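You operate a simulated robot arm through the tools that you are given. There is no shell and no other tool. Be economical: measure what you need, move in short steps, check, and stop when the job is done.

You are at the controls of a simulated two-armed robot. One attempt, no reset.

Task
Pass the whisk to your other hand, beat the eggs, and fill the blue case.
Fine: one cup of egg, none spilt; put the whisk and the empty cup back on the end worktop. Set down upright: measuring cup.

It is judged by the outcome, as a careful person would: the job done as asked, and still so three seconds after it is handed in. It fails if anything else is knocked over, pushed out of place, dropped, spilled or broken.

Robot
Two 7-joint arms with two-finger grippers on one trunk, on a base that drives. Base frame: it is fixed to the floor where the robot stands at the start and does not move with it; the origin is under the middle of the robot, x ahead of it, y to its left, z up; the surface under the hand at the start is at about z = 910. Units: mm, rad, N and s.
The left shoulder is at the start at [53, 216, 1220], the right one opposite. With the tool pointing down near the work surface each hand reaches from about 260 to 800 mm from the robot's upright axis, wherever it stands, measured 20 degrees to its own side. Places, roughly: end worktop [700, -100, 900]; green bowl (20x20x10 cm) [600, 400, 1000]. Payload 3.18 kg a hand.
The TCP of each hand is the grasp point between the finger pads, 30 mm short of the fingertips. In the tool frame z runs along the fingers and y along their closing line. Largest opening 144 mm; the body of the gripper starts 103 mm behind the TCP.
Orientation is told as [roll, pitch, yaw] about the base's x, y, z axes, in that order, counted from this pose: with the fingers straight down and closing along the base's y, the tool's x points along the base's -x, its y along +y and its z along -z.

Tools
- The arms move only by the tool move_arm. It takes "left_targets", "right_targets" or both (then of equal length, played together; a hand with none holds still); each is a list of rows, each an object of numbers (a shift or turn left out is 0, a gripper value left out holds the last): "x", "y", "z": the shift along the tool's x, y, z in mm; "wx", "wy", "wz": the turn, a rotation vector about the tool's x, y, z in rad; "grip": the opening in per cent of the stroke, from 0 (shut) to 100 (fully open). In form: [{"x": .., "y": .., "z": .., "wx": .., "wy": .., "wz": .., "grip": ..}, ...]. A call has 1 to 20 rows; each row is the pose to reach, as a shift and turn from the pose commanded when the call began, along the tool's axes at that moment. Rows are played at 5 a second. More than 50 mm and 0.15 rad between two rows, or a gripper value outside its range, and nothing of the call is played. Where a pose cannot be reached the arm comes as near as it can. A force on the tool above 40 N (or 10 N above the force at the start of the call, whichever is more), or a blocked arm, ends the call early, and 0.2 s more pass. Each finger halts on what it meets, pressing with about 35 N; the grip force reading is that of the motor and also rises with nothing between the fingers. The clock runs only during rows and for 0.2 s after the last one: add rows that repeat a pose to give the fingers time. The reply holds the time, the measured pose of the TCP, the force on the tool along the base axes, the opening and the grip force, in the units named above and with some noise, with the torque about the TCP (base axes, N m) and any sound that the robot's microphone picked up, and new pictures: "pictures" is both (left out), scene, wrist or none (wrist: the cameras of the hands that moved).
- Cameras (640 x 400 px; columns grow to the right, rows downward): "scene" is now at [133.6, 8.3, 1412.2]; the picture's right is [0.12, -0.99, 0.00], its down [-0.54, -0.06, -0.84] and it looks along [0.83, 0.10, -0.55] (base axes); focal length 214 px, centre (320, 200). "left" rides on the left gripper at [76, -16, -143] in its tool frame; the picture's right is [0.21, 0.98, 0.00], its down [-0.84, 0.18, -0.51] and it looks along [-0.50, 0.11, 0.86] (tool axes); focal length 218 px, centre (320, 200). "right" rides on the right gripper at [76, 16, -143] in its tool frame; the picture's right is [-0.21, 0.98, 0.00], its down [-0.84, -0.18, -0.51] and it looks along [-0.50, -0.11, 0.86] (tool axes); focal length 218 px, centre (320, 200). There is no depth. A picture from a camera that has moved, and an enlarged one, comes with that camera's place and axes in the base frame and with its lens.
- raise_lower(by): slides the trunk up (or, below 0, down) by that many mm; the arms and the scene camera ride with it, the base frame stays. It gives what a move gives, with no picture.
- roll_base(legs): drives the robot by 1 to 6 legs, each [ahead, left, turn to the left] in mm, mm and rad, along the robot's own axes; the way and the turn of a leg run together, so that a leg with both is an arc; at most 1500 mm and 3.142 rad a leg. The arms and the cameras ride along, it lands a little off, and it stops where it bumps. It gives what a move gives, and a new picture of the scene camera.
- turn_head(pan, tilt): turns the head with the scene camera to pan (to the left, within 1.396 rad either way) and tilt (down, from -0.506 to 1.204), counted from straight ahead of the robot. It gives what a move gives, and a new picture of the scene camera.
- close_up(camera, box): a new picture of the part [left, top, right, bottom] of that camera's present view, enlarged. It takes no simulated time.
- hand_in(): hands the job in; it is judged then, once.

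Go step by step. Nothing tells you exact positions but the pictures and the camera data: compare them with the known pose of the tool, close in by small moves and look again before you grip or let go. The budget is 120 turns and 260 pictures, counting those below and the enlarged ones. Unless the task says otherwise, let go and move clear before handing in, and close with one line.

The tools are called after "Call:" by a JSON object that holds its "op" and its "data". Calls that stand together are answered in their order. move_arm: Moves the arms, as the interface text tells. Its arguments: {"type":"object","properties":{"left_targets":{"type":"array","items":{"type":"object","properties":{"x":{"type":"number"},"y":{"type":"number"},"z":{"type":"number"},"wx":{"type":"number"},"wy":{"type":"number"},"wz":{"type":"number"},"grip":{"type":"number"}}}},"right_targets":{"type":"array","items":{"type":"object","properties":{"x":{"type":"number"},"y":{"type":"number"},"z":{"type":"number"},"wx":{"type":"number"},"wy":{"type":"number"},"wz":{"type":"number"},"grip":{"type":"number"}}}},"pictures":{"type":"string","enum":["both","scene","wrist","none"]}},"required":[]} The other tools are called the same way: raise_lower (by) slides the trunk up or down; roll_base (legs) drives the base; turn_head (pan, tilt) turns the head that bears the scene camera; close_up (camera, box) takes an enlarged picture of a part of a camera's view; hand_in () hands the job in.

At the start:

```text
time_s: 0.0
left_ee_pos: [383.1, 170.5, 1260.0]
left_ee_rot: [-0.001, 0.0, 0.0]
left_ft_force: [-0.2, 0.3, -0.3]
left_torque: [0.03, 0.02, -0.01]
left_width: 143.8
left_grip_force: 0.2
right_ee_pos: [632.6, -264.3, 1342.8]
right_ee_rot: [-0.001, -0.002, 0.0]
right_ft_force: [-0.6, 0.4, 0.3]
right_torque: [0.0, -0.02, 0.01]
right_width: 144.0
right_grip_force: 0.0
trunk travel left (down, up): [-300.0, 69.0]
robot x, y, heading: [-0.3, -1.7, 0.001]
head pan, tilt: [0.117, 0.578]
```

scene: 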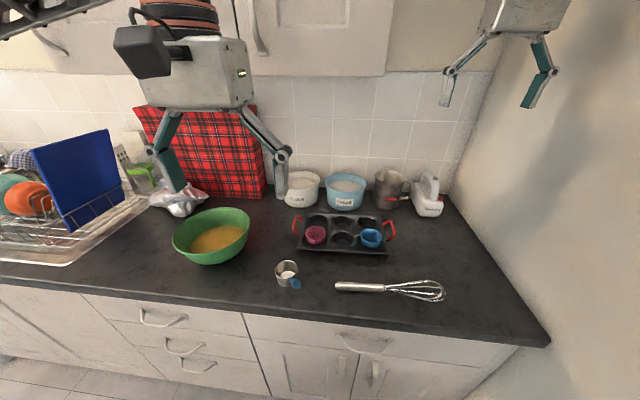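
right: 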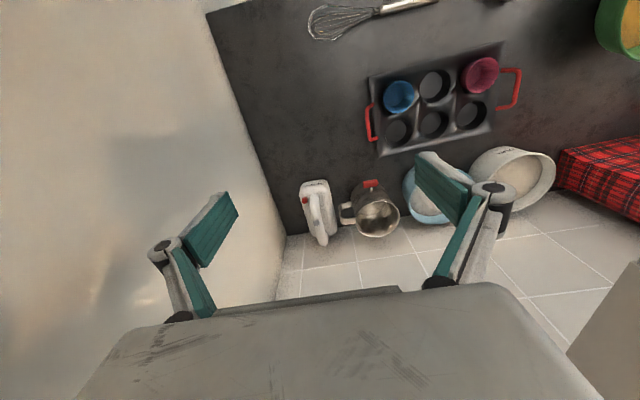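
left: 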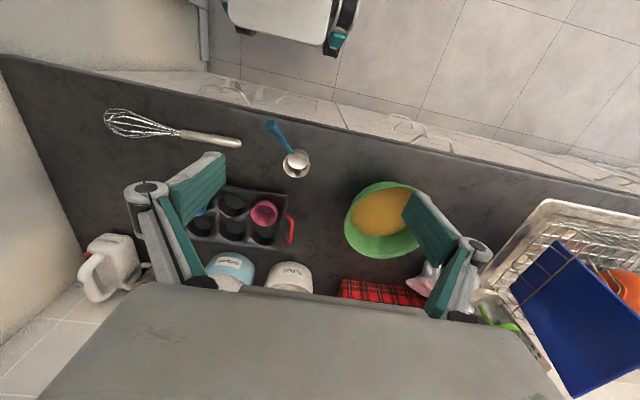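

I see the whisk lying on the right around [487, -50], the cup near [490, 140], the bowl near [600, 400] and the blue case near [638, -89]. I'll take enlarged views first.

Call:
{"op": "close_up", "data": {"camera": "scene", "box": [260, 200, 460, 325]}}

Call:
{"op": "close_up", "data": {"camera": "scene", "box": [150, 180, 310, 300]}}

Call:
{"op": "close_up", "data": {"camera": "left", "box": [90, 90, 330, 240]}}

```text
3.20 times, centred on (360, 262) of scene
camera zoom: at [133.6, 8.3, 1412.2], right [0.12, -0.99, 0.0], down [-0.54, -0.06, -0.84], along [0.83, 0.1, -0.55], focal length 686 px, centre (192, 0)
```

zoom: 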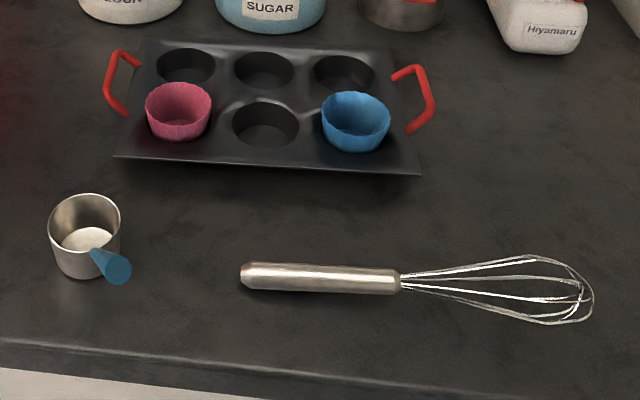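

```text
3.33 times, centred on (230, 240) of scene
camera zoom: at [133.6, 8.3, 1412.2], right [0.12, -0.99, 0.0], down [-0.54, -0.06, -0.84], along [0.83, 0.1, -0.55], focal length 715 px, centre (620, 67)
```

zoom: 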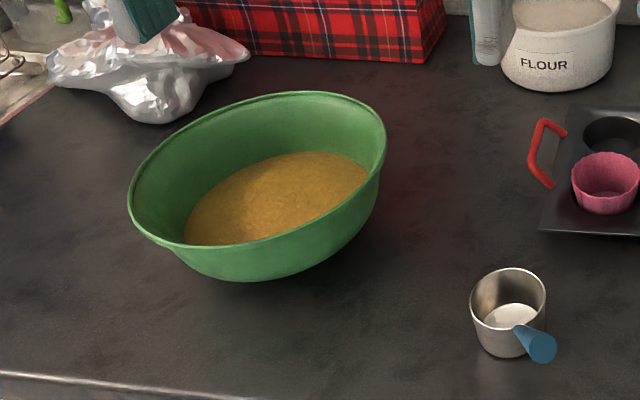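

```text
2.67 times, centred on (210, 165) of left
camera zoom: at [305.9, 155.6, 1403.5], right [-0.21, 0.98, 0.0], down [0.84, 0.18, 0.51], along [0.5, 0.11, -0.86], focal length 582 px, centre (613, 293)
```

zoom: 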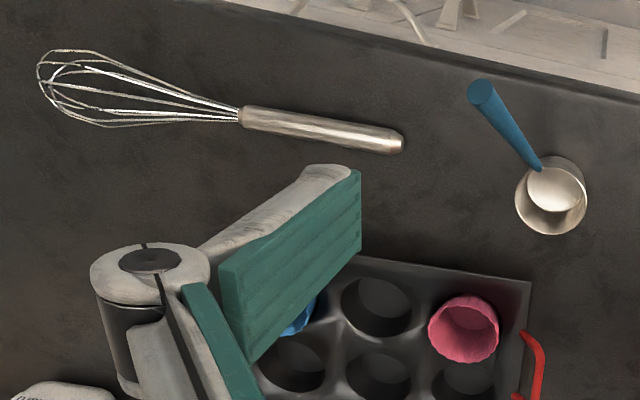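

The whisk handle runs from about [482, 10] to [492, -117], with the wires out to [504, -268]. I'll bring the right hand above the wire end of the handle, turned so it closes across the handle.

Call:
{"op": "move_arm", "data": {"right_targets": [{"x": 12, "y": 15, "z": 24, "wz": -0.1375}, {"x": 24, "y": 30, "z": 49, "wz": -0.275}, {"x": 36, "y": 45, "z": 73, "wz": -0.4125}, {"x": 48, "y": 60, "z": 98, "wz": -0.55}, {"x": 60, "y": 75, "z": 122, "wz": -0.6875}, {"x": 72, "y": 90, "z": 146, "wz": -0.825}, {"x": 85, "y": 104, "z": 171, "wz": -0.9625}, {"x": 97, "y": 119, "z": 195, "wz": -1.1}, {"x": 109, "y": 134, "z": 220, "wz": -1.2375}, {"x": 121, "y": 149, "z": 244, "wz": -1.375}, {"x": 133, "y": 164, "z": 268, "wz": -1.5125}, {"x": 145, "y": 179, "z": 293, "wz": -1.65}, {"x": 145, "y": 179, "z": 293, "wz": -1.65}]}}

```text
time_s: 3.0
left_ee_pos: [357.2, 189.4, 1265.7]
left_ee_rot: [-0.019, -0.02, -0.009]
left_ft_force: [1.0, 0.6, -0.3]
left_torque: [0.01, 0.04, -0.01]
left_width: 144.0
left_grip_force: 0.1
right_ee_pos: [466.5, -75.2, 1067.3]
right_ee_rot: [-0.038, 0.029, 1.635]
right_ft_force: [-0.7, 0.1, 0.0]
right_torque: [0.01, 0.0, 0.0]
right_width: 144.0
right_grip_force: 0.0
trunk travel left (down, up): [-300.0, 69.0]
robot x, y, heading: [-3.5, 0.3, -0.009]
head pan, tilt: [0.117, 0.578]
stopped in row 13 (right hand): the arm was blocked; the commanded pose is now the measured one
camera scene: at [102.8, 32.6, 1413.9], right [0.1, -0.99, 0.02], down [-0.53, -0.07, -0.85], along [0.84, 0.08, -0.53], focal length 214 px, centre (320, 200)
camera right: at [450.3, -148.3, 1211.7], right [-0.99, 0.15, -0.04], down [0.11, 0.87, 0.49], along [0.11, 0.48, -0.87], focal length 218 px, centre (320, 200)
```

scene: 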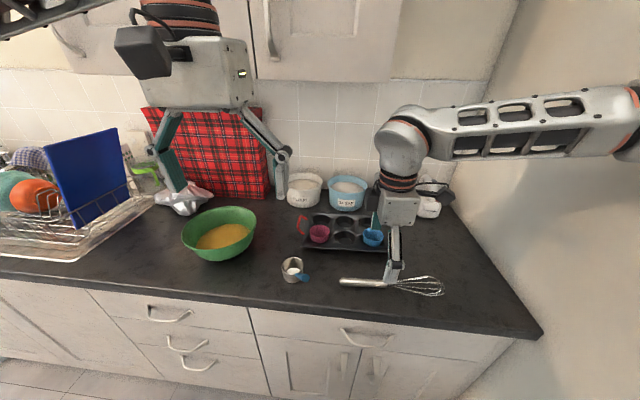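
right: 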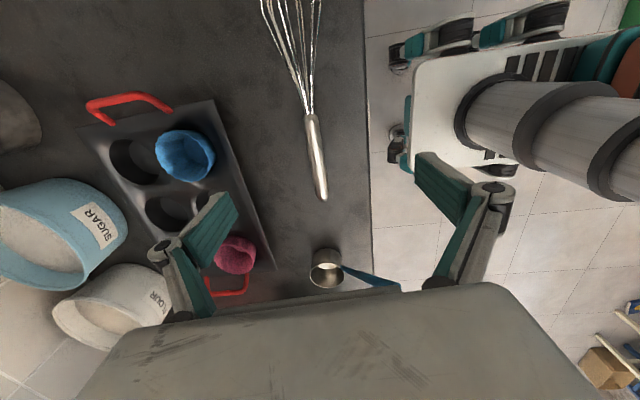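

The right elbow seems to have pressed against the side wall, so the body leaned a little. I'll roll the base 180 mm left to free it, which also suits the bowl work.

Call:
{"op": "roll_base", "data": {"legs": [[0, 180, 0]]}}

```text
time_s: 5.2
left_ee_pos: [382.8, 350.6, 1262.4]
left_ee_rot: [-0.004, 0.002, -0.001]
left_ft_force: [0.9, 0.9, 0.1]
left_torque: [-0.02, 0.02, 0.0]
left_width: 144.0
left_grip_force: 0.0
right_ee_pos: [488.9, 90.8, 1053.3]
right_ee_rot: [-0.012, 0.005, 1.642]
right_ft_force: [-0.2, -0.5, 0.7]
right_torque: [-0.03, 0.02, -0.01]
right_width: 144.0
right_grip_force: 0.0
trunk travel left (down, up): [-300.0, 69.0]
robot x, y, heading: [1.1, 181.1, -0.006]
head pan, tilt: [0.117, 0.578]
camera scene: at [133.3, 188.7, 1412.2], right [0.11, -0.99, 0.0], down [-0.54, -0.06, -0.84], along [0.83, 0.09, -0.55], focal length 214 px, centre (320, 200)
```

scene: 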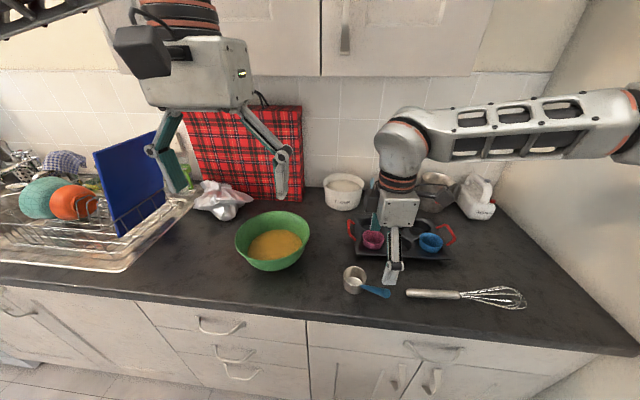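

Recovered. The forearm comes in from the right in this posture, so I'll try turning the hand the other way (yaw about -1.4) and see where the elbow goes.

Call:
{"op": "move_arm", "data": {"right_targets": [{"z": -10, "wz": 0.15}, {"z": -20, "wz": 0.3}, {"z": -30, "wz": 0.45}, {"z": -40, "wz": 0.6}, {"z": -50, "wz": 0.75}, {"z": -60, "wz": 0.9}, {"z": -70, "wz": 1.05}, {"z": -80, "wz": 1.2}, {"z": -90, "wz": 1.35}, {"z": -100, "wz": 1.5}, {"z": -100, "wz": 1.65}, {"z": -100, "wz": 1.8}, {"z": -100, "wz": 1.95}, {"z": -100, "wz": 2.1}, {"z": -100, "wz": 2.25}, {"z": -100, "wz": 2.4}, {"z": -100, "wz": 2.55}, {"z": -100, "wz": 2.7}, {"z": -100, "wz": 2.85}, {"z": -100, "wz": 3.0}], "pictures": "scene"}}

```text
time_s: 8.3
left_ee_pos: [369.4, 341.9, 1266.3]
left_ee_rot: [0.002, -0.009, -0.006]
left_ft_force: [-0.7, -0.4, 0.0]
left_torque: [0.05, -0.01, 0.01]
left_width: 144.1
left_grip_force: 0.0
right_ee_pos: [633.8, 92.6, 1230.9]
right_ee_rot: [-0.03, -0.002, -0.417]
right_ft_force: [-8.4, -7.8, -32.6]
right_torque: [1.22, 0.39, -0.44]
right_width: 143.9
right_grip_force: 0.2
right hand out of reach, approached as far as the arm can: row 10, 11, 12, 13, 14, 15
trunk travel left (down, up): [-300.0, 69.0]
robot x, y, heading: [-0.8, 179.3, -0.009]
head pan, tilt: [0.117, 0.578]
stopped in row 15 (right hand): the force on the tool passed its limit at 272 N (the readings are from after the stop); the commanded pose is now the measured one
camera scene: at [115.8, 180.6, 1413.4], right [0.1, -0.99, 0.0], down [-0.53, -0.05, -0.84], along [0.84, 0.09, -0.54], focal length 214 px, centre (320, 200)
```

scene: 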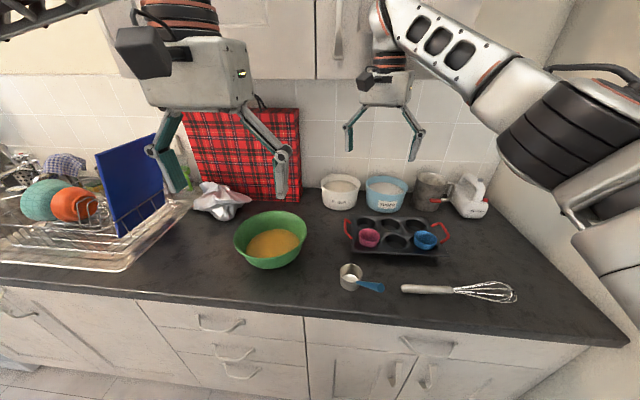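

The raised wrist touched the upper cabinet; nothing below was disturbed. I'll come down and back toward the area above the whisk, keeping the present yaw.

Call:
{"op": "move_arm", "data": {"right_targets": [{"x": 4, "y": -18, "z": 18}, {"x": 8, "y": -40, "z": 36}, {"x": 14, "y": -70, "z": 55}, {"x": 20, "y": -100, "z": 75}, {"x": 26, "y": -130, "z": 90}, {"x": 32, "y": -160, "z": 100}, {"x": 32, "y": -160, "z": 100}]}}

```text
time_s: 8.7
left_ee_pos: [372.5, 342.6, 1265.6]
left_ee_rot: [0.002, -0.007, -0.006]
left_ft_force: [0.2, -0.5, 0.7]
left_torque: [0.07, 0.02, -0.01]
left_width: 144.1
left_grip_force: 0.1
right_ee_pos: [633.0, 91.7, 1229.7]
right_ee_rot: [-0.034, -0.004, -0.396]
right_ft_force: [-8.9, -5.7, -17.3]
right_torque: [0.91, -0.47, -0.29]
right_width: 144.0
right_grip_force: 0.1
right hand out of reach, approached as far as the arm can: row 1
trunk travel left (down, up): [-300.0, 69.0]
robot x, y, heading: [-5.9, 177.3, -0.014]
head pan, tilt: [0.117, 0.578]
stopped in row 1 (right hand): the force on the tool passed its limit at 46 N (the readings are from after the stop); the commanded pose is now the measured one
camera scene: at [119.5, 182.5, 1413.4], right [0.1, -0.99, 0.0], down [-0.54, -0.05, -0.84], along [0.84, 0.09, -0.54], focal length 214 px, centre (320, 200)
camera right: at [571.4, 140.1, 1373.4], right [0.57, 0.82, -0.03], down [0.71, -0.47, 0.52], along [0.41, -0.32, -0.86], focal length 218 px, centre (320, 200)
```

scene: 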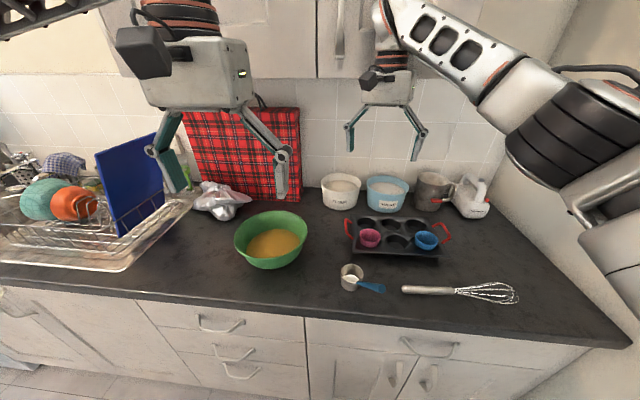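
right: 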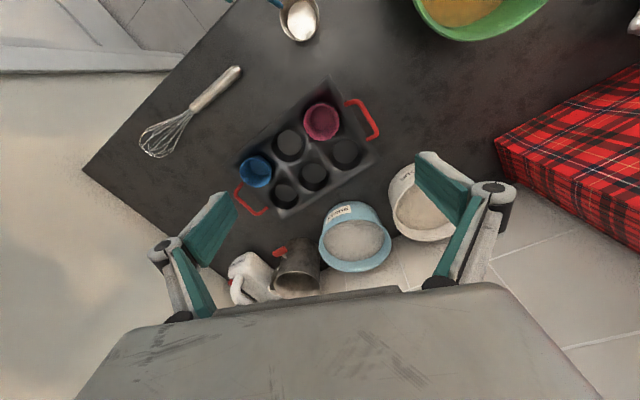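

The wrist is pressing on the cabinet front. I'll back the base off to free it.

Call:
{"op": "roll_base", "data": {"legs": [[-200, 0, 0]]}}

```text
time_s: 10.3
left_ee_pos: [180.5, 349.0, 1263.0]
left_ee_rot: [-0.003, 0.001, -0.004]
left_ft_force: [-0.4, 0.3, 0.0]
left_torque: [-0.01, -0.04, -0.04]
left_width: 143.8
left_grip_force: 0.0
right_ee_pos: [442.7, 94.5, 1225.6]
right_ee_rot: [-0.038, 0.004, -0.4]
right_ft_force: [0.4, 0.6, -0.6]
right_torque: [0.01, -0.05, -0.02]
right_width: 144.3
right_grip_force: 0.0
trunk travel left (down, up): [-300.0, 69.0]
robot x, y, heading: [-206.4, 184.4, -0.006]
head pan, tilt: [0.117, 0.578]
camera scene: at [-71.6, 188.5, 1412.2], right [0.11, -0.99, 0.0], down [-0.54, -0.06, -0.84], along [0.83, 0.09, -0.55], focal length 214 px, centre (320, 200)
```

scene: 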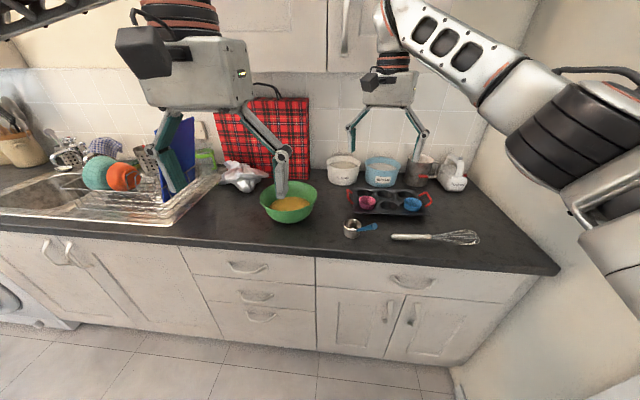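

Freed. In this open position I'll try the negative yaw at a lower height, to learn a posture for the whisk grasp.

Call:
{"op": "move_arm", "data": {"right_targets": [{"x": 2, "y": -25, "z": 22, "wz": 0.0}, {"x": 3, "y": -50, "z": 44, "wz": 0.0}, {"x": 5, "y": -75, "z": 66, "wz": 0.14}, {"x": 7, "y": -100, "z": 88, "wz": 0.28}, {"x": 8, "y": -125, "z": 110, "wz": 0.42}, {"x": 9, "y": -150, "z": 132, "wz": 0.56}, {"x": 10, "y": -175, "z": 154, "wz": 0.7}, {"x": 11, "y": -200, "z": 175, "wz": 0.84}, {"x": 11, "y": -200, "z": 175, "wz": 0.98}, {"x": 11, "y": -200, "z": 175, "wz": 1.09}]}}

```text
time_s: 12.5
left_ee_pos: [180.1, 348.1, 1262.5]
left_ee_rot: [-0.002, 0.001, -0.003]
left_ft_force: [0.7, -0.8, 0.2]
left_torque: [0.01, 0.02, 0.03]
left_width: 144.2
left_grip_force: 0.0
right_ee_pos: [465.1, -97.6, 1206.9]
right_ee_rot: [-0.154, 0.064, -1.138]
right_ft_force: [0.5, -1.6, 0.8]
right_torque: [0.09, 0.02, -0.02]
right_width: 144.3
right_grip_force: 0.0
right hand out of reach, approached as far as the arm can: row 1, 2, 3, 4, 5, 6, 7, 8, 9, 10
trunk travel left (down, up): [-300.0, 69.0]
robot x, y, heading: [-206.7, 179.7, -0.014]
head pan, tilt: [0.117, 0.578]
camera scene: at [-70.5, 187.0, 1412.1], right [0.11, -0.99, 0.0], down [-0.54, -0.06, -0.84], along [0.83, 0.09, -0.55], focal length 214 px, centre (320, 200)
camera right: at [471.7, -20.6, 1350.0], right [0.96, 0.23, -0.16], down [0.28, -0.84, 0.47], along [-0.03, -0.5, -0.87], focal length 218 px, centre (320, 200)
```

scene: 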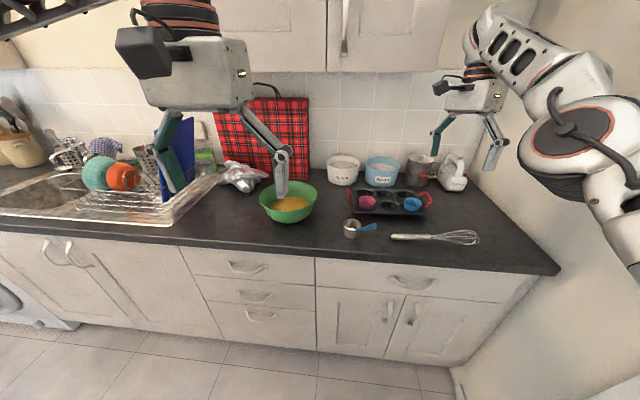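
right: 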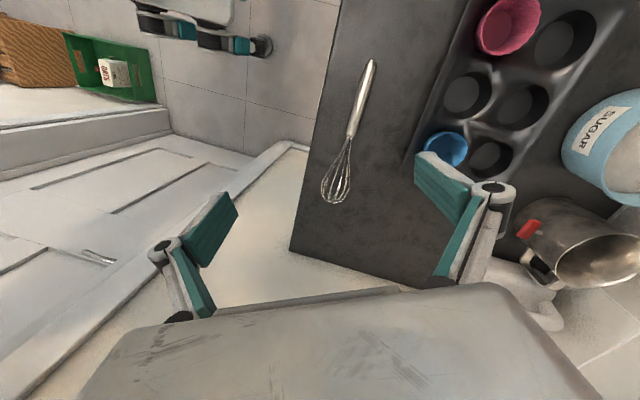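

The arm has run into a joint limit in this branch. I'll unwind back to yaw 0 while lowering, to return to the good branch.

Call:
{"op": "move_arm", "data": {"right_targets": [{"wx": -0.011, "wy": -0.016, "wz": -0.126}, {"wx": -0.022, "wy": -0.032, "wz": -0.253}, {"wx": -0.034, "wy": -0.048, "wz": -0.379}, {"x": 5, "y": -9, "z": 20, "wx": -0.045, "wy": -0.064, "wz": -0.506}, {"x": 10, "y": -18, "z": 40, "wx": -0.056, "wy": -0.081, "wz": -0.632}, {"x": 15, "y": -27, "z": 60, "wx": -0.067, "wy": -0.097, "wz": -0.759}, {"x": 20, "y": -36, "z": 80, "wx": -0.079, "wy": -0.113, "wz": -0.885}, {"x": 25, "y": -45, "z": 100, "wx": -0.09, "wy": -0.129, "wz": -1.012}, {"x": 34, "y": -56, "z": 127, "wx": -0.101, "wy": -0.145, "wz": -1.138}, {"x": 34, "y": -56, "z": 127, "wx": -0.101, "wy": -0.145, "wz": -1.138}], "pictures": "scene"}}

```text
time_s: 14.7
left_ee_pos: [180.3, 349.4, 1261.6]
left_ee_rot: [-0.005, 0.001, -0.003]
left_ft_force: [-0.3, 0.7, 0.4]
left_torque: [-0.02, -0.01, 0.0]
left_width: 144.0
left_grip_force: 0.1
right_ee_pos: [464.8, -80.8, 1231.6]
right_ee_rot: [-0.01, 0.125, 0.008]
right_ft_force: [0.9, -0.1, -0.6]
right_torque: [0.04, -0.01, -0.02]
right_width: 143.9
right_grip_force: 0.1
right hand out of reach, approached as far as the arm can: row 1, 2, 3, 4, 5, 6, 7, 8, 9, 10
trunk travel left (down, up): [-300.0, 69.0]
robot x, y, heading: [-203.2, 180.0, -0.008]
head pan, tilt: [0.117, 0.578]
camera scene: at [-70.8, 188.2, 1412.2], right [0.11, -0.99, 0.0], down [-0.54, -0.06, -0.84], along [0.83, 0.09, -0.55], focal length 214 px, centre (320, 200)
```

scene: 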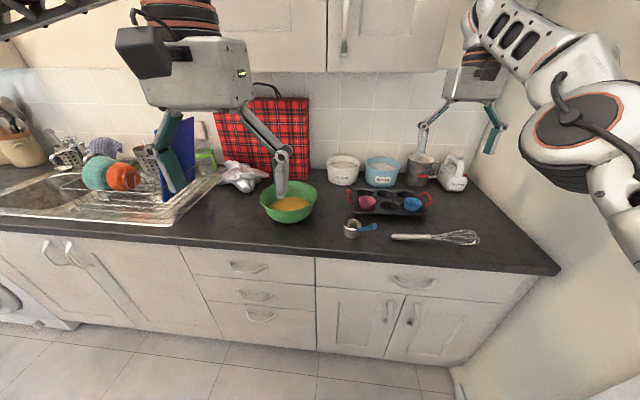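

The wrist seems to be at its flexion limit with the elbow low. I'll go back up toward the starting pose relative to the robot, to regain the first branch.

Call:
{"op": "move_arm", "data": {"right_targets": [{"x": 0, "z": -30, "wy": -0.03}, {"x": 5, "z": -60, "wy": -0.06}, {"x": 15, "z": -90, "wy": -0.09}, {"x": 28, "z": -111, "wy": -0.125}, {"x": 38, "z": -111, "wy": -0.125}, {"x": 38, "z": -111, "wy": -0.125}], "pictures": "scene"}}

```text
time_s: 16.1
left_ee_pos: [180.8, 349.9, 1261.6]
left_ee_rot: [-0.005, 0.004, -0.002]
left_ft_force: [-0.3, 0.1, 0.6]
left_torque: [-0.02, 0.05, 0.02]
left_width: 144.0
left_grip_force: 0.0
right_ee_pos: [448.9, -79.0, 1329.2]
right_ee_rot: [-0.009, -0.005, 0.009]
right_ft_force: [0.3, -0.2, -0.4]
right_torque: [-0.02, 0.04, -0.02]
right_width: 144.1
right_grip_force: 0.0
right hand out of reach, approached as far as the arm can: row 1, 2, 3, 4, 5, 6
trunk travel left (down, up): [-300.0, 69.0]
robot x, y, heading: [-206.2, 179.2, -0.008]
head pan, tilt: [0.117, 0.578]
camera scene: at [-70.4, 189.1, 1412.1], right [0.11, -0.99, 0.0], down [-0.54, -0.06, -0.84], along [0.83, 0.09, -0.55], focal length 214 px, centre (320, 200)
```

scene: 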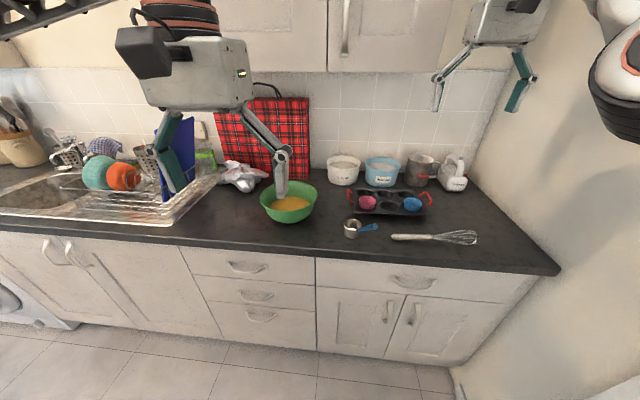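

Back near the starting shape. I'll repeat the first motion's style (inward, down, positive yaw) and see whether limits clear.

Call:
{"op": "move_arm", "data": {"right_targets": [{"x": 19, "y": 10, "z": 20, "wz": -0.1}, {"x": 38, "y": 20, "z": 44, "wz": -0.2}, {"x": 57, "y": 30, "z": 66, "wz": -0.3}, {"x": 76, "y": 40, "z": 88, "wz": -0.4}, {"x": 95, "y": 50, "z": 110, "wz": -0.5}, {"x": 115, "y": 60, "z": 132, "wz": -0.6}, {"x": 135, "y": 70, "z": 155, "wz": -0.7}, {"x": 155, "y": 79, "z": 179, "wz": -0.8}, {"x": 155, "y": 79, "z": 179, "wz": -0.8}], "pictures": "scene"}}

```text
time_s: 18.1
left_ee_pos: [180.8, 349.9, 1261.3]
left_ee_rot: [-0.003, 0.001, -0.004]
left_ft_force: [0.3, 0.2, 0.4]
left_torque: [-0.01, -0.01, 0.02]
left_width: 143.9
left_grip_force: 0.1
right_ee_pos: [293.2, -2.4, 1150.5]
right_ee_rot: [-0.007, 0.008, 0.808]
right_ft_force: [0.0, 1.5, 0.2]
right_torque: [0.01, -0.01, 0.0]
right_width: 143.9
right_grip_force: 0.1
trunk travel left (down, up): [-300.0, 69.0]
robot x, y, heading: [-207.7, 182.2, -0.01]
head pan, tilt: [0.117, 0.578]
camera scene: at [-70.7, 188.8, 1412.2], right [0.11, -0.99, 0.0], down [-0.54, -0.06, -0.84], along [0.83, 0.09, -0.55], focal length 214 px, centre (320, 200)
```

scene: 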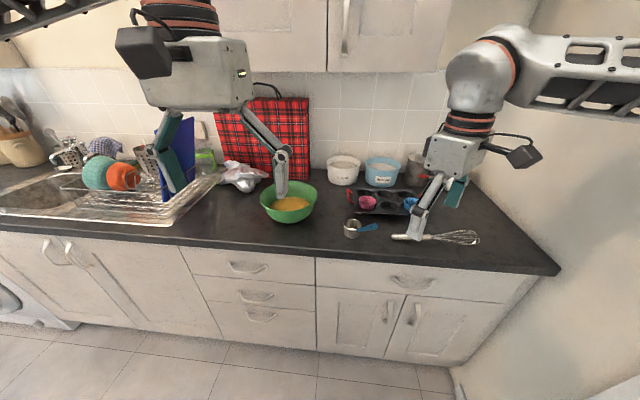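

No limit now. I'll test in free air whether this branch also allows negative yaw at a lower, more lateral spot.

Call:
{"op": "move_arm", "data": {"right_targets": [{"z": 30, "wz": 0.14}, {"z": 60, "wz": 0.28}, {"z": 90, "wz": 0.42}, {"x": 27, "y": -27, "z": 100, "wz": 0.56}, {"x": 54, "y": -54, "z": 100, "wz": 0.7}, {"x": 54, "y": -54, "z": 100, "wz": 0.84}, {"x": 54, "y": -54, "z": 100, "wz": 0.98}, {"x": 54, "y": -54, "z": 100, "wz": 1.12}, {"x": 54, "y": -54, "z": 100, "wz": 1.26}, {"x": 54, "y": -54, "z": 100, "wz": 1.4}, {"x": 54, "y": -54, "z": 100, "wz": 1.54}, {"x": 54, "y": -54, "z": 100, "wz": 1.7}], "pictures": "scene"}}

```text
refused: row 12 steps farther than a row can; nothing moved
```

Call:
{"op": "move_arm", "data": {"right_targets": [{"z": 30, "wz": 0.14}, {"z": 60, "wz": 0.28}, {"z": 90, "wz": 0.42}, {"x": 27, "y": -27, "z": 100, "wz": 0.56}, {"x": 54, "y": -54, "z": 100, "wz": 0.7}, {"x": 54, "y": -54, "z": 100, "wz": 0.84}, {"x": 54, "y": -54, "z": 100, "wz": 0.98}, {"x": 54, "y": -54, "z": 100, "wz": 1.12}, {"x": 54, "y": -54, "z": 100, "wz": 1.26}, {"x": 54, "y": -54, "z": 100, "wz": 1.4}, {"x": 54, "y": -54, "z": 100, "wz": 1.54}, {"x": 54, "y": -54, "z": 100, "wz": 1.68}], "pictures": "scene"}}

```text
time_s: 20.7
left_ee_pos: [182.7, 357.5, 1260.5]
left_ee_rot: [-0.013, 0.003, -0.003]
left_ft_force: [-0.2, 4.1, -0.6]
left_torque: [-0.53, 0.06, -0.01]
left_width: 143.8
left_grip_force: 0.0
right_ee_pos: [485.6, -197.0, 1150.3]
right_ee_rot: [-0.073, 0.055, -0.814]
right_ft_force: [1.9, -8.5, -1.6]
right_torque: [1.05, 0.29, -0.13]
right_width: 143.7
right_grip_force: 0.0
right hand out of reach, approached as far as the arm can: row 6, 7, 8, 9, 10, 11, 12
trunk travel left (down, up): [-300.0, 69.0]
robot x, y, heading: [-201.6, 183.3, -0.006]
head pan, tilt: [0.117, 0.578]
camera scene: at [-68.2, 197.8, 1411.8], right [0.11, -0.99, 0.01], down [-0.55, -0.06, -0.84], along [0.83, 0.09, -0.55], focal length 214 px, centre (320, 200)
```

scene: 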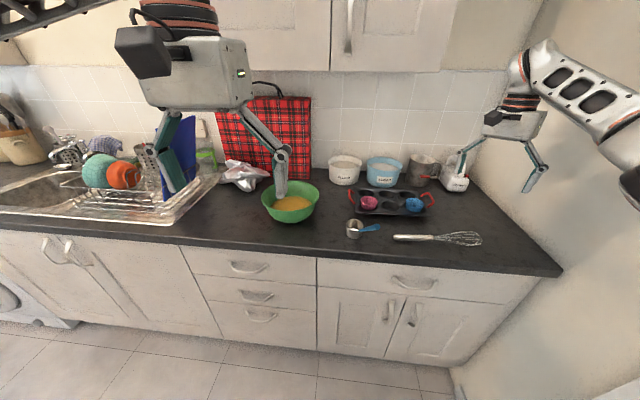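

That drives it out to the wall again; only positive yaw is comfortable. I'll return to the good pose, then approach the whisk with positive yaw from further left.

Call:
{"op": "move_arm", "data": {"right_targets": [{"x": 40, "y": 0}, {"x": 80, "y": 0, "wz": -0.12}, {"x": 110, "y": -1, "wx": -0.001, "wy": -0.01, "wz": -0.26}, {"x": 140, "y": -2, "wx": -0.003, "wy": -0.025, "wz": -0.4}, {"x": 170, "y": -2, "wx": -0.004, "wy": -0.034, "wz": -0.54}, {"x": 200, "y": -3, "wx": -0.005, "wy": -0.043, "wz": -0.68}, {"x": 230, "y": -3, "wx": -0.006, "wy": -0.052, "wz": -0.82}, {"x": 255, "y": -4, "wx": -0.007, "wy": -0.06, "wz": -0.96}, {"x": 275, "y": -4, "wx": -0.008, "wy": -0.07, "wz": -1.1}, {"x": 275, "y": -4, "wx": -0.009, "wy": -0.08, "wz": -1.24}, {"x": 275, "y": -4, "wx": -0.01, "wy": -0.09, "wz": -1.38}, {"x": 275, "y": -4, "wx": -0.011, "wy": -0.096, "wz": -1.5}, {"x": 275, "y": -4, "wx": -0.012, "wy": -0.101, "wz": -1.62}, {"x": 275, "y": -4, "wx": -0.012, "wy": -0.101, "wz": -1.62}], "pictures": "scene"}}

```text
time_s: 23.7
left_ee_pos: [180.5, 349.0, 1261.7]
left_ee_rot: [-0.002, 0.002, -0.005]
left_ft_force: [-0.1, -0.4, 1.4]
left_torque: [0.03, 0.0, -0.03]
left_width: 144.0
left_grip_force: 0.1
right_ee_pos: [297.8, -11.0, 1162.8]
right_ee_rot: [0.014, -0.008, 0.789]
right_ft_force: [0.0, -0.2, 0.2]
right_torque: [0.0, 0.0, 0.02]
right_width: 144.2
right_grip_force: 0.0
right hand out of reach, approached as far as the arm can: row 1, 2, 3, 4
trunk travel left (down, up): [-300.0, 69.0]
robot x, y, heading: [-205.5, 180.0, -0.007]
head pan, tilt: [0.117, 0.578]
camera scene: at [-70.6, 188.5, 1412.2], right [0.11, -0.99, 0.0], down [-0.54, -0.06, -0.84], along [0.83, 0.09, -0.55], focal length 214 px, centre (320, 200)
```

scene: 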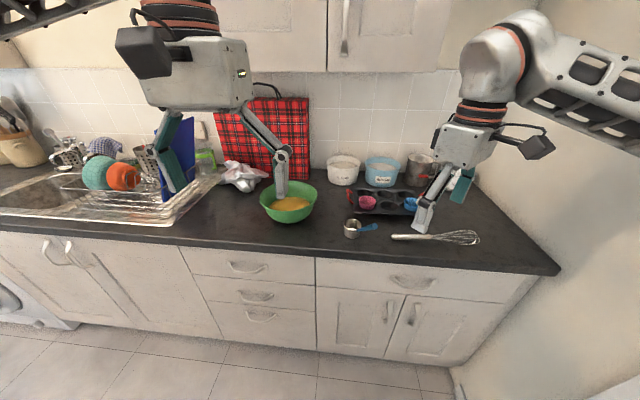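

Good branch again. Now turn to yaw 1.65 and lower a little while in the open.

Call:
{"op": "move_arm", "data": {"right_targets": [{"z": 12, "wz": -0.123}, {"z": 25, "wz": -0.246}, {"z": 37, "wz": -0.369}, {"z": 50, "wz": -0.492}, {"z": 62, "wz": -0.615}, {"z": 75, "wz": -0.738}, {"z": 90, "wx": 0.01, "wz": -0.861}, {"z": 90, "wx": 0.01, "wz": -0.861}], "pictures": "none"}}

Call:
{"op": "roll_base", "data": {"legs": [[190, 0, 0]]}}

```text
time_s: 25.5
left_ee_pos: [181.0, 350.2, 1261.9]
left_ee_rot: [-0.004, 0.002, -0.005]
left_ft_force: [-0.6, -1.1, -0.3]
left_torque: [-0.03, -0.02, -0.01]
left_width: 144.2
left_grip_force: 0.1
right_ee_pos: [297.0, -9.2, 1072.7]
right_ee_rot: [-0.005, -0.012, 1.647]
right_ft_force: [-0.2, -0.1, -0.1]
right_torque: [-0.01, -0.01, 0.0]
right_width: 144.0
right_grip_force: 0.1
trunk travel left (down, up): [-300.0, 69.0]
robot x, y, heading: [-200.4, 180.2, -0.008]
head pan, tilt: [0.117, 0.578]
```

```text
time_s: 27.1
left_ee_pos: [374.4, 346.7, 1261.5]
left_ee_rot: [-0.004, 0.001, -0.008]
left_ft_force: [0.8, 0.0, 0.1]
left_torque: [0.04, 0.04, 0.03]
left_width: 144.3
left_grip_force: 0.1
right_ee_pos: [489.9, -13.1, 1072.0]
right_ee_rot: [-0.004, -0.012, 1.647]
right_ft_force: [0.2, 0.1, 0.2]
right_torque: [-0.02, 0.03, 0.0]
right_width: 144.2
right_grip_force: 0.0
trunk travel left (down, up): [-300.0, 69.0]
robot x, y, heading: [-8.7, 179.1, -0.012]
head pan, tilt: [0.117, 0.578]
camera scene: at [122.2, 186.1, 1412.1], right [0.1, -0.99, 0.0], down [-0.54, -0.06, -0.84], along [0.83, 0.09, -0.55], focal length 214 px, centre (320, 200)
```

scene: 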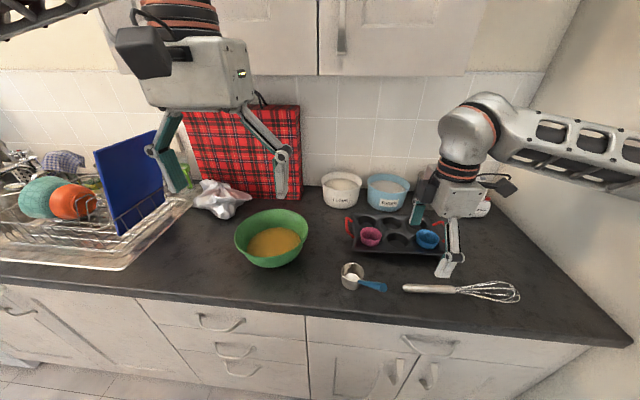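

The hand is over the handle end without touching the wall. I'll check with the wrist camera while lowering to z ≈ 990 with the fingers half open.

Call:
{"op": "move_arm", "data": {"right_targets": [{"z": 30, "grip": 50}, {"z": 60, "grip": 50}, {"z": 82, "grip": 50}, {"z": 82, "grip": 50}]}}

Call:
{"op": "close_up", "data": {"camera": "right", "box": [200, 40, 440, 200]}}

Call:
{"op": "close_up", "data": {"camera": "scene", "box": [330, 180, 530, 320]}}

```text
time_s: 28.1
left_ee_pos: [371.5, 347.0, 1261.6]
left_ee_rot: [-0.003, 0.002, -0.007]
left_ft_force: [-0.3, -0.8, -0.2]
left_torque: [-0.02, 0.04, 0.01]
left_width: 144.2
left_grip_force: 0.0
right_ee_pos: [489.5, -9.4, 989.7]
right_ee_rot: [-0.007, -0.011, 1.647]
right_ft_force: [0.6, 0.0, -0.7]
right_torque: [-0.02, 0.03, 0.01]
right_width: 72.3
right_grip_force: 0.0
trunk travel left (down, up): [-300.0, 69.0]
robot x, y, heading: [-12.8, 177.2, -0.01]
head pan, tilt: [0.117, 0.578]
camera scene: at [121.2, 186.2, 1412.2], right [0.1, -0.99, 0.0], down [-0.54, -0.06, -0.84], along [0.83, 0.09, -0.55], focal length 214 px, centre (320, 200)
camera right: at [479.5, -88.4, 1131.7], right [-0.99, 0.14, 0.0], down [0.11, 0.85, 0.52], along [0.07, 0.51, -0.85], focal length 218 px, centre (320, 200)
```

scene: 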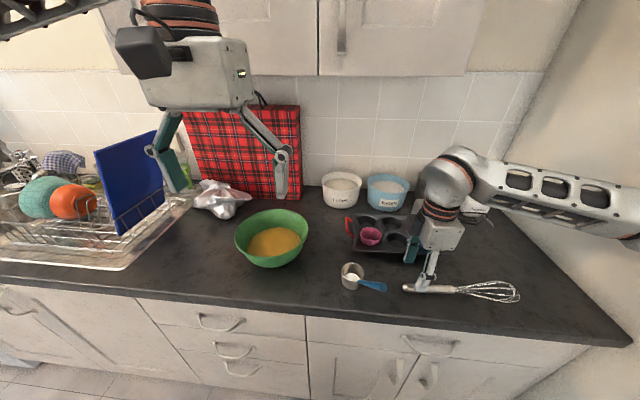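
right: 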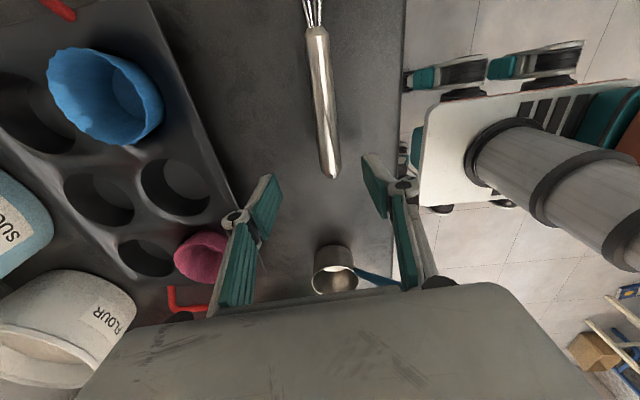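

```text
2.50 times, centred on (320, 120) of right
camera zoom: at [479.5, -88.4, 1131.7], right [-0.99, 0.14, 0.0], down [0.11, 0.85, 0.52], along [0.07, 0.51, -0.85], focal length 546 px, centre (320, 400)
```

zoom: 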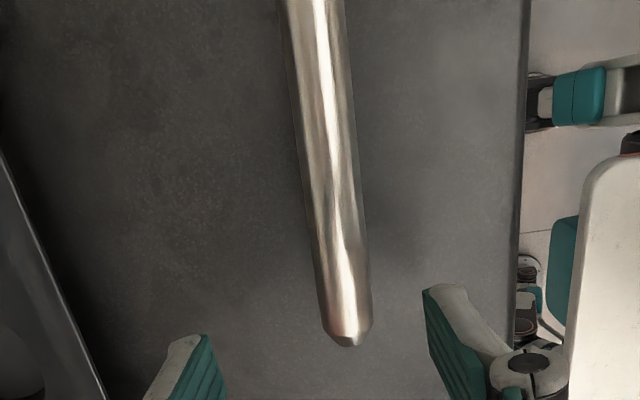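

```text
2.86 times, centred on (430, 250) of scene
camera zoom: at [121.2, 186.2, 1412.2], right [0.1, -0.99, 0.0], down [-0.54, -0.06, -0.84], along [0.83, 0.09, -0.55], focal length 613 px, centre (6, 57)
```

zoom: 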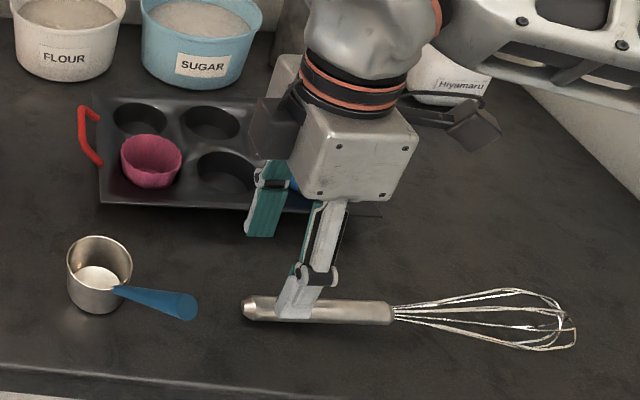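

The handle axis is near x ≈ 481, running almost along y, about 8 mm robot-side of the tool. I'll trim, descend to z ≈ 944 and check before closing.

Call:
{"op": "move_arm", "data": {"right_targets": [{"x": 5, "y": 8.5, "z": 10, "wz": 0.045}, {"x": 5, "y": 8.5, "z": 25, "wz": 0.045}, {"x": 5, "y": 8.5, "z": 38, "wz": 0.045}, {"x": 5, "y": 8.5, "z": 46, "wz": 0.045}, {"x": 5, "y": 8.5, "z": 46, "wz": 0.045}], "pictures": "wrist"}}

Call:
{"op": "close_up", "data": {"camera": "scene", "box": [370, 220, 490, 310]}}

```text
time_s: 29.3
left_ee_pos: [373.1, 347.1, 1261.7]
left_ee_rot: [-0.005, 0.001, -0.008]
left_ft_force: [0.3, 0.4, 0.4]
left_torque: [-0.02, 0.02, 0.02]
left_width: 144.2
left_grip_force: 0.1
right_ee_pos: [482.1, -16.7, 944.1]
right_ee_rot: [-0.008, -0.01, 1.601]
right_ft_force: [0.6, -0.2, -0.4]
right_torque: [-0.02, -0.01, -0.02]
right_width: 71.9
right_grip_force: 0.1
trunk travel left (down, up): [-300.0, 69.0]
robot x, y, heading: [-10.5, 180.3, -0.014]
head pan, tilt: [0.117, 0.578]
camera right: at [468.3, -94.9, 1085.8], right [-0.98, 0.18, 0.0], down [0.15, 0.84, 0.52], along [0.1, 0.51, -0.85], focal length 218 px, centre (320, 200)
```

right: 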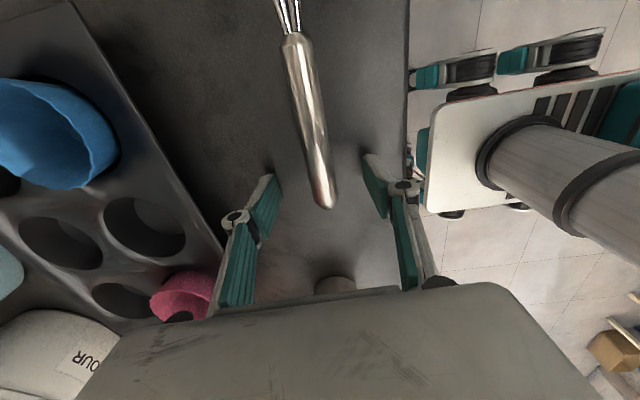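

```text
4.44 times, centred on (430, 265) of scene
camera zoom: at [121.2, 186.1, 1412.2], right [0.1, -0.99, 0.0], down [-0.54, -0.06, -0.84], along [0.83, 0.09, -0.55], focal length 953 px, centre (-169, -89)
```

zoom: 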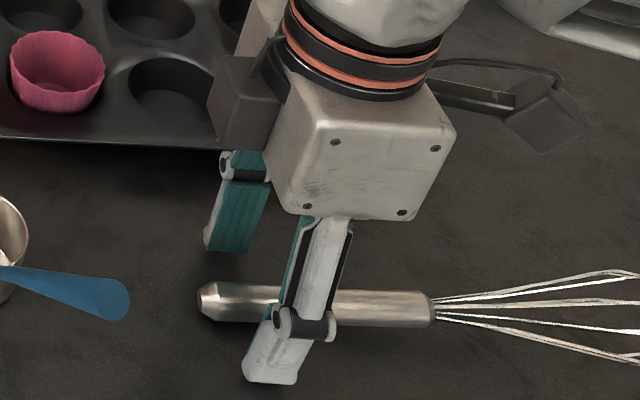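

The handle lies between the fingers with its end about 30 mm past them. Closing now.

Call:
{"op": "move_arm", "data": {"right_targets": [{"grip": 25}, {"grip": 0}, {"grip": 0}, {"grip": 0}]}}

```text
time_s: 30.3
left_ee_pos: [373.0, 346.1, 1262.0]
left_ee_rot: [-0.003, 0.001, -0.007]
left_ft_force: [0.4, -0.3, -0.6]
left_torque: [0.01, -0.02, 0.03]
left_width: 144.2
left_grip_force: 0.1
right_ee_pos: [481.9, -16.7, 944.3]
right_ee_rot: [-0.005, -0.012, 1.601]
right_ft_force: [0.1, -0.5, -0.2]
right_torque: [0.12, 0.01, 0.01]
right_width: 20.7
right_grip_force: 35.1
trunk travel left (down, up): [-300.0, 69.0]
robot x, y, heading: [-14.0, 180.4, -0.017]
head pan, tilt: [0.117, 0.578]
camera scene: at [121.3, 186.1, 1412.2], right [0.1, -0.99, 0.0], down [-0.54, -0.06, -0.84], along [0.83, 0.09, -0.55], focal length 214 px, centre (320, 200)
camera right: at [468.4, -94.9, 1085.9], right [-0.98, 0.18, 0.0], down [0.15, 0.84, 0.52], along [0.1, 0.51, -0.85], focal length 218 px, centre (320, 200)
```

scene: 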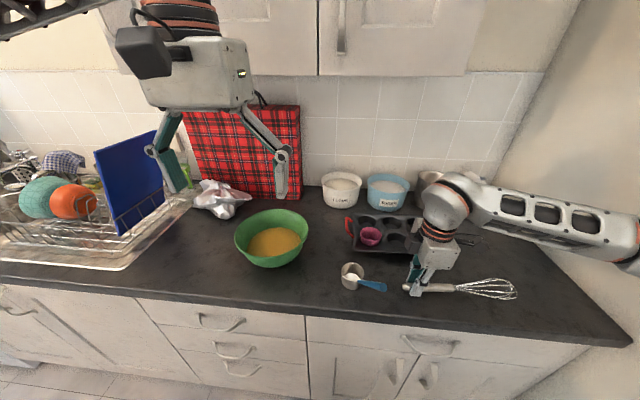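
right: 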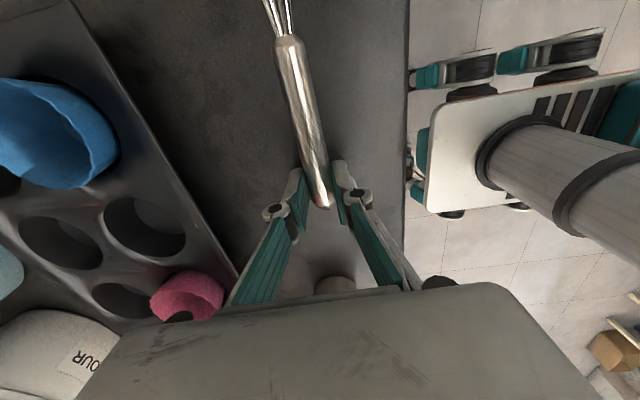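

Whisk gripped (20.7 mm). I'll lift it straight up, then roll the hand so the whisk hangs wires-down with the fingers pointing left.

Call:
{"op": "move_arm", "data": {"right_targets": [{"z": -30}, {"z": -70}, {"z": -110}, {"z": -150}, {"z": -190}, {"y": 3, "z": -210, "wy": -0.12}, {"y": 6, "z": -225, "wy": -0.25}, {"y": 10, "z": -240, "wy": -0.38}, {"y": 14, "z": -250, "wy": -0.51}, {"y": 18, "z": -260, "wy": -0.64}, {"y": 22, "z": -270, "wy": -0.77}, {"y": 26, "z": -280, "wy": -0.9}, {"y": 30, "z": -290, "wy": -1.03}, {"y": 34, "z": -290, "wy": -1.17}, {"y": 37, "z": -290, "wy": -1.31}, {"y": 40, "z": -290, "wy": -1.44}, {"y": 40, "z": -290, "wy": -1.571}, {"y": 40, "z": -290, "wy": -1.571}], "pictures": "scene"}}

```text
time_s: 34.3
left_ee_pos: [366.7, 386.4, 1259.6]
left_ee_rot: [-0.028, -0.001, 0.007]
left_ft_force: [-0.7, 0.4, -0.4]
left_torque: [-0.01, -0.14, -0.01]
left_width: 143.8
left_grip_force: 0.0
right_ee_pos: [438.3, 20.0, 1243.2]
right_ee_rot: [-0.956, -1.551, 2.578]
right_ft_force: [-0.1, 0.7, -1.0]
right_torque: [0.02, 0.0, 0.0]
right_width: 20.5
right_grip_force: 34.8
trunk travel left (down, up): [-300.0, 69.0]
robot x, y, heading: [-13.3, 181.2, 0.006]
head pan, tilt: [0.117, 0.578]
stopped in row 18 (right hand): the arm was blocked; the commanded pose is now the measured one
camera scene: at [118.4, 225.8, 1412.1], right [0.12, -0.99, 0.03], down [-0.54, -0.09, -0.84], along [0.83, 0.08, -0.55], focal length 214 px, centre (320, 200)
```

scene: 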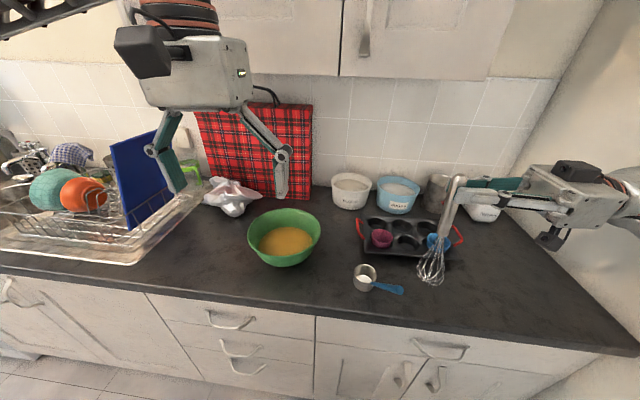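

The whisk hangs vertical, but the right elbow leans on the wall again. I'll roll back and left for clearance.

Call:
{"op": "roll_base", "data": {"legs": [[-120, 150, 0]]}}

```text
time_s: 36.2
left_ee_pos: [251.0, 500.1, 1261.1]
left_ee_rot: [-0.002, 0.0, 0.002]
left_ft_force: [0.2, 0.3, 0.1]
left_torque: [-0.05, -0.03, 0.02]
left_width: 143.8
left_grip_force: 0.0
right_ee_pos: [321.1, 133.6, 1236.5]
right_ee_rot: [-2.463, -1.553, -2.212]
right_ft_force: [1.0, 0.9, -0.6]
right_torque: [0.0, 0.01, -0.02]
right_width: 20.6
right_grip_force: 34.6
trunk travel left (down, up): [-300.0, 69.0]
robot x, y, heading: [-135.8, 330.4, -0.003]
head pan, tilt: [0.117, 0.578]
camera scene: at [1.3, 337.4, 1412.2], right [0.11, -0.99, 0.0], down [-0.54, -0.06, -0.84], along [0.83, 0.09, -0.55], focal length 214 px, centre (320, 200)
```

scene: 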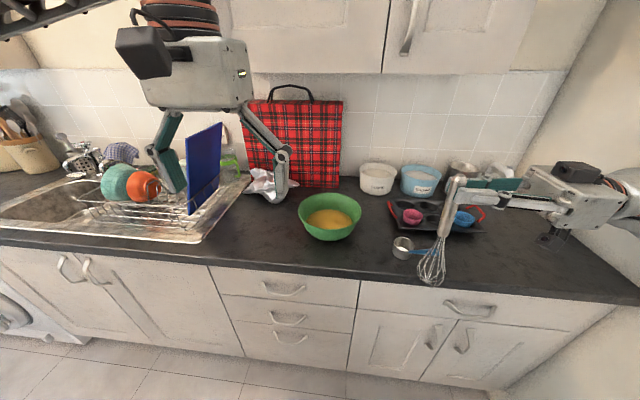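

The whisk's handle axis should be near [321, 157]. I'll bring the left hand into the mirrored posture: first yaw -90°, then rolled to point right.

Call:
{"op": "move_arm", "data": {"left_targets": [{"x": -4, "y": -8, "z": 2, "wz": 0.131}, {"x": -8, "y": -16, "z": 5, "wz": 0.262}, {"x": -12, "y": -24, "z": 7, "wz": 0.393}, {"x": -16, "y": -32, "z": 10, "wz": 0.524}, {"x": -20, "y": -40, "z": 12, "wz": 0.654}, {"x": -24, "y": -48, "z": 15, "wz": 0.785}, {"x": -28, "y": -56, "z": 17, "wz": 0.916}, {"x": -32, "y": -64, "z": 20, "wz": 1.047}, {"x": -36, "y": -72, "z": 22, "wz": 1.178}, {"x": -40, "y": -80, "z": 25, "wz": 1.309}, {"x": -44, "y": -88, "z": 28, "wz": 1.44}, {"x": -49, "y": -90, "z": 31, "wz": 1.571}, {"x": -49, "y": -90, "z": 31, "wz": 1.571}], "pictures": "scene"}}

```text
time_s: 39.0
left_ee_pos: [325.2, 415.3, 1187.7]
left_ee_rot: [0.248, -0.421, -1.093]
left_ft_force: [1.1, 0.1, -0.1]
left_torque: [-0.09, 0.09, -0.06]
left_width: 144.2
left_grip_force: 0.0
left hand out of reach, approached as far as the arm can: row 4, 5, 6, 7, 8, 9, 10, 11, 12, 13
right_ee_pos: [324.7, 136.3, 1234.2]
right_ee_rot: [-2.587, -1.555, -2.086]
right_ft_force: [1.9, 0.5, -0.4]
right_torque: [0.08, -0.02, 0.12]
right_width: 20.8
right_grip_force: 34.8
trunk travel left (down, up): [-300.0, 69.0]
robot x, y, heading: [-129.3, 328.3, -0.008]
head pan, tilt: [0.117, 0.578]
camera scene: at [5.9, 340.6, 1411.5], right [0.11, -0.99, 0.0], down [-0.55, -0.06, -0.84], along [0.83, 0.09, -0.55], focal length 214 px, centre (320, 200)
```

scene: 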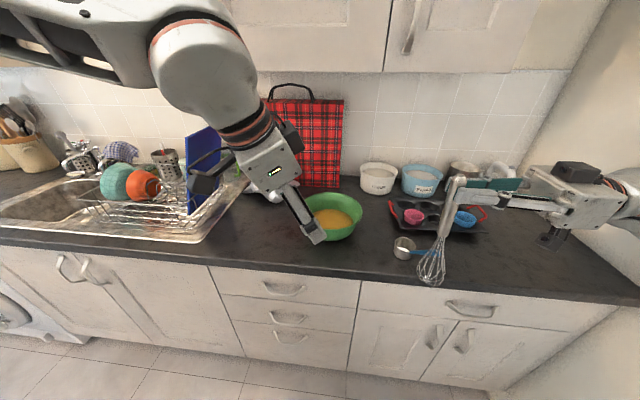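

The left wrist hit a limit when too near, but rolling to point right should relieve it. I'll turn directly to the final handover orientation at a stand-off near [321, 300, 1195].

Call:
{"op": "move_arm", "data": {"left_targets": [{"x": 0, "y": 0, "z": 0, "wx": 0.0643, "wy": -0.1165, "wz": 0.0134, "grip": 70}, {"x": -5, "y": -4, "z": 1, "wx": 0.1285, "wy": -0.2331, "wz": 0.0269}, {"x": -15, "y": -10, "z": 3, "wx": 0.1928, "wy": -0.3496, "wz": 0.0403}, {"x": -25, "y": -17, "z": 5, "wx": 0.2571, "wy": -0.4661, "wz": 0.0538}, {"x": -35, "y": -24, "z": 8, "wx": 0.3214, "wy": -0.5827, "wz": 0.0672}, {"x": -48, "y": -32, "z": 10, "wx": 0.3856, "wy": -0.6992, "wz": 0.0806}, {"x": -60, "y": -40, "z": 12, "wx": 0.4499, "wy": -0.8157, "wz": 0.0941}, {"x": -72, "y": -48, "z": 14, "wx": 0.5142, "wy": -0.9322, "wz": 0.1075}, {"x": -84, "y": -56, "z": 17, "wx": 0.5784, "wy": -1.0488, "wz": 0.121}, {"x": -94, "y": -63, "z": 20, "wx": 0.6427, "wy": -1.1653, "wz": 0.1344}, {"x": -94, "y": -63, "z": 20, "wx": 0.6427, "wy": -1.1653, "wz": 0.1344}]}}

```text
time_s: 41.4
left_ee_pos: [316.4, 301.7, 1198.4]
left_ee_rot: [1.25, -1.564, -2.824]
left_ft_force: [0.0, 0.7, 0.1]
left_torque: [0.01, 0.0, -0.02]
left_width: 101.0
left_grip_force: 0.1
left hand out of reach, approached as far as the arm can: row 1, 2, 3, 4, 5, 6, 7, 8
right_ee_pos: [321.7, 134.4, 1236.9]
right_ee_rot: [-2.447, -1.553, -2.227]
right_ft_force: [0.3, -0.2, -0.6]
right_torque: [-0.01, -0.03, -0.04]
right_width: 20.8
right_grip_force: 34.9
trunk travel left (down, up): [-300.0, 69.0]
robot x, y, heading: [-134.0, 332.1, -0.005]
head pan, tilt: [0.117, 0.578]
camera scene: at [0.8, 337.6, 1412.4], right [0.11, -0.99, 0.0], down [-0.54, -0.06, -0.84], along [0.83, 0.09, -0.55], focal length 214 px, centre (320, 200)
camera left: at [301.2, 445.2, 1120.5], right [0.98, 0.0, -0.2], down [0.18, 0.51, 0.84], along [0.1, -0.86, 0.5], focal length 218 px, centre (320, 200)
```

scene: 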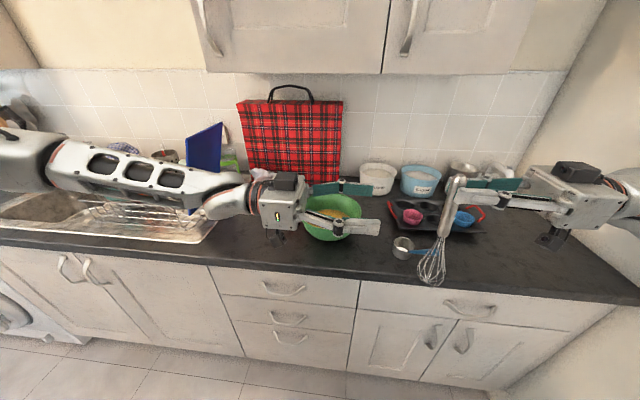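
left: 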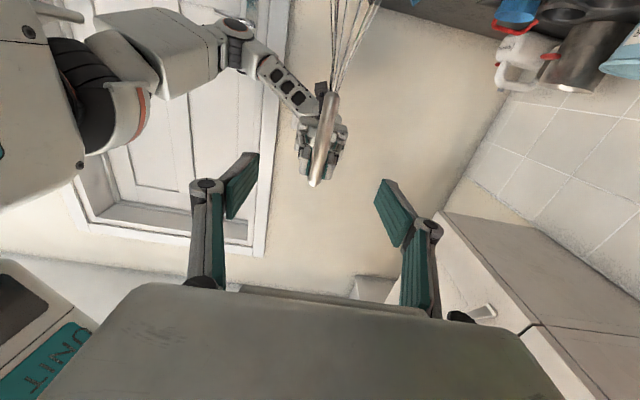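

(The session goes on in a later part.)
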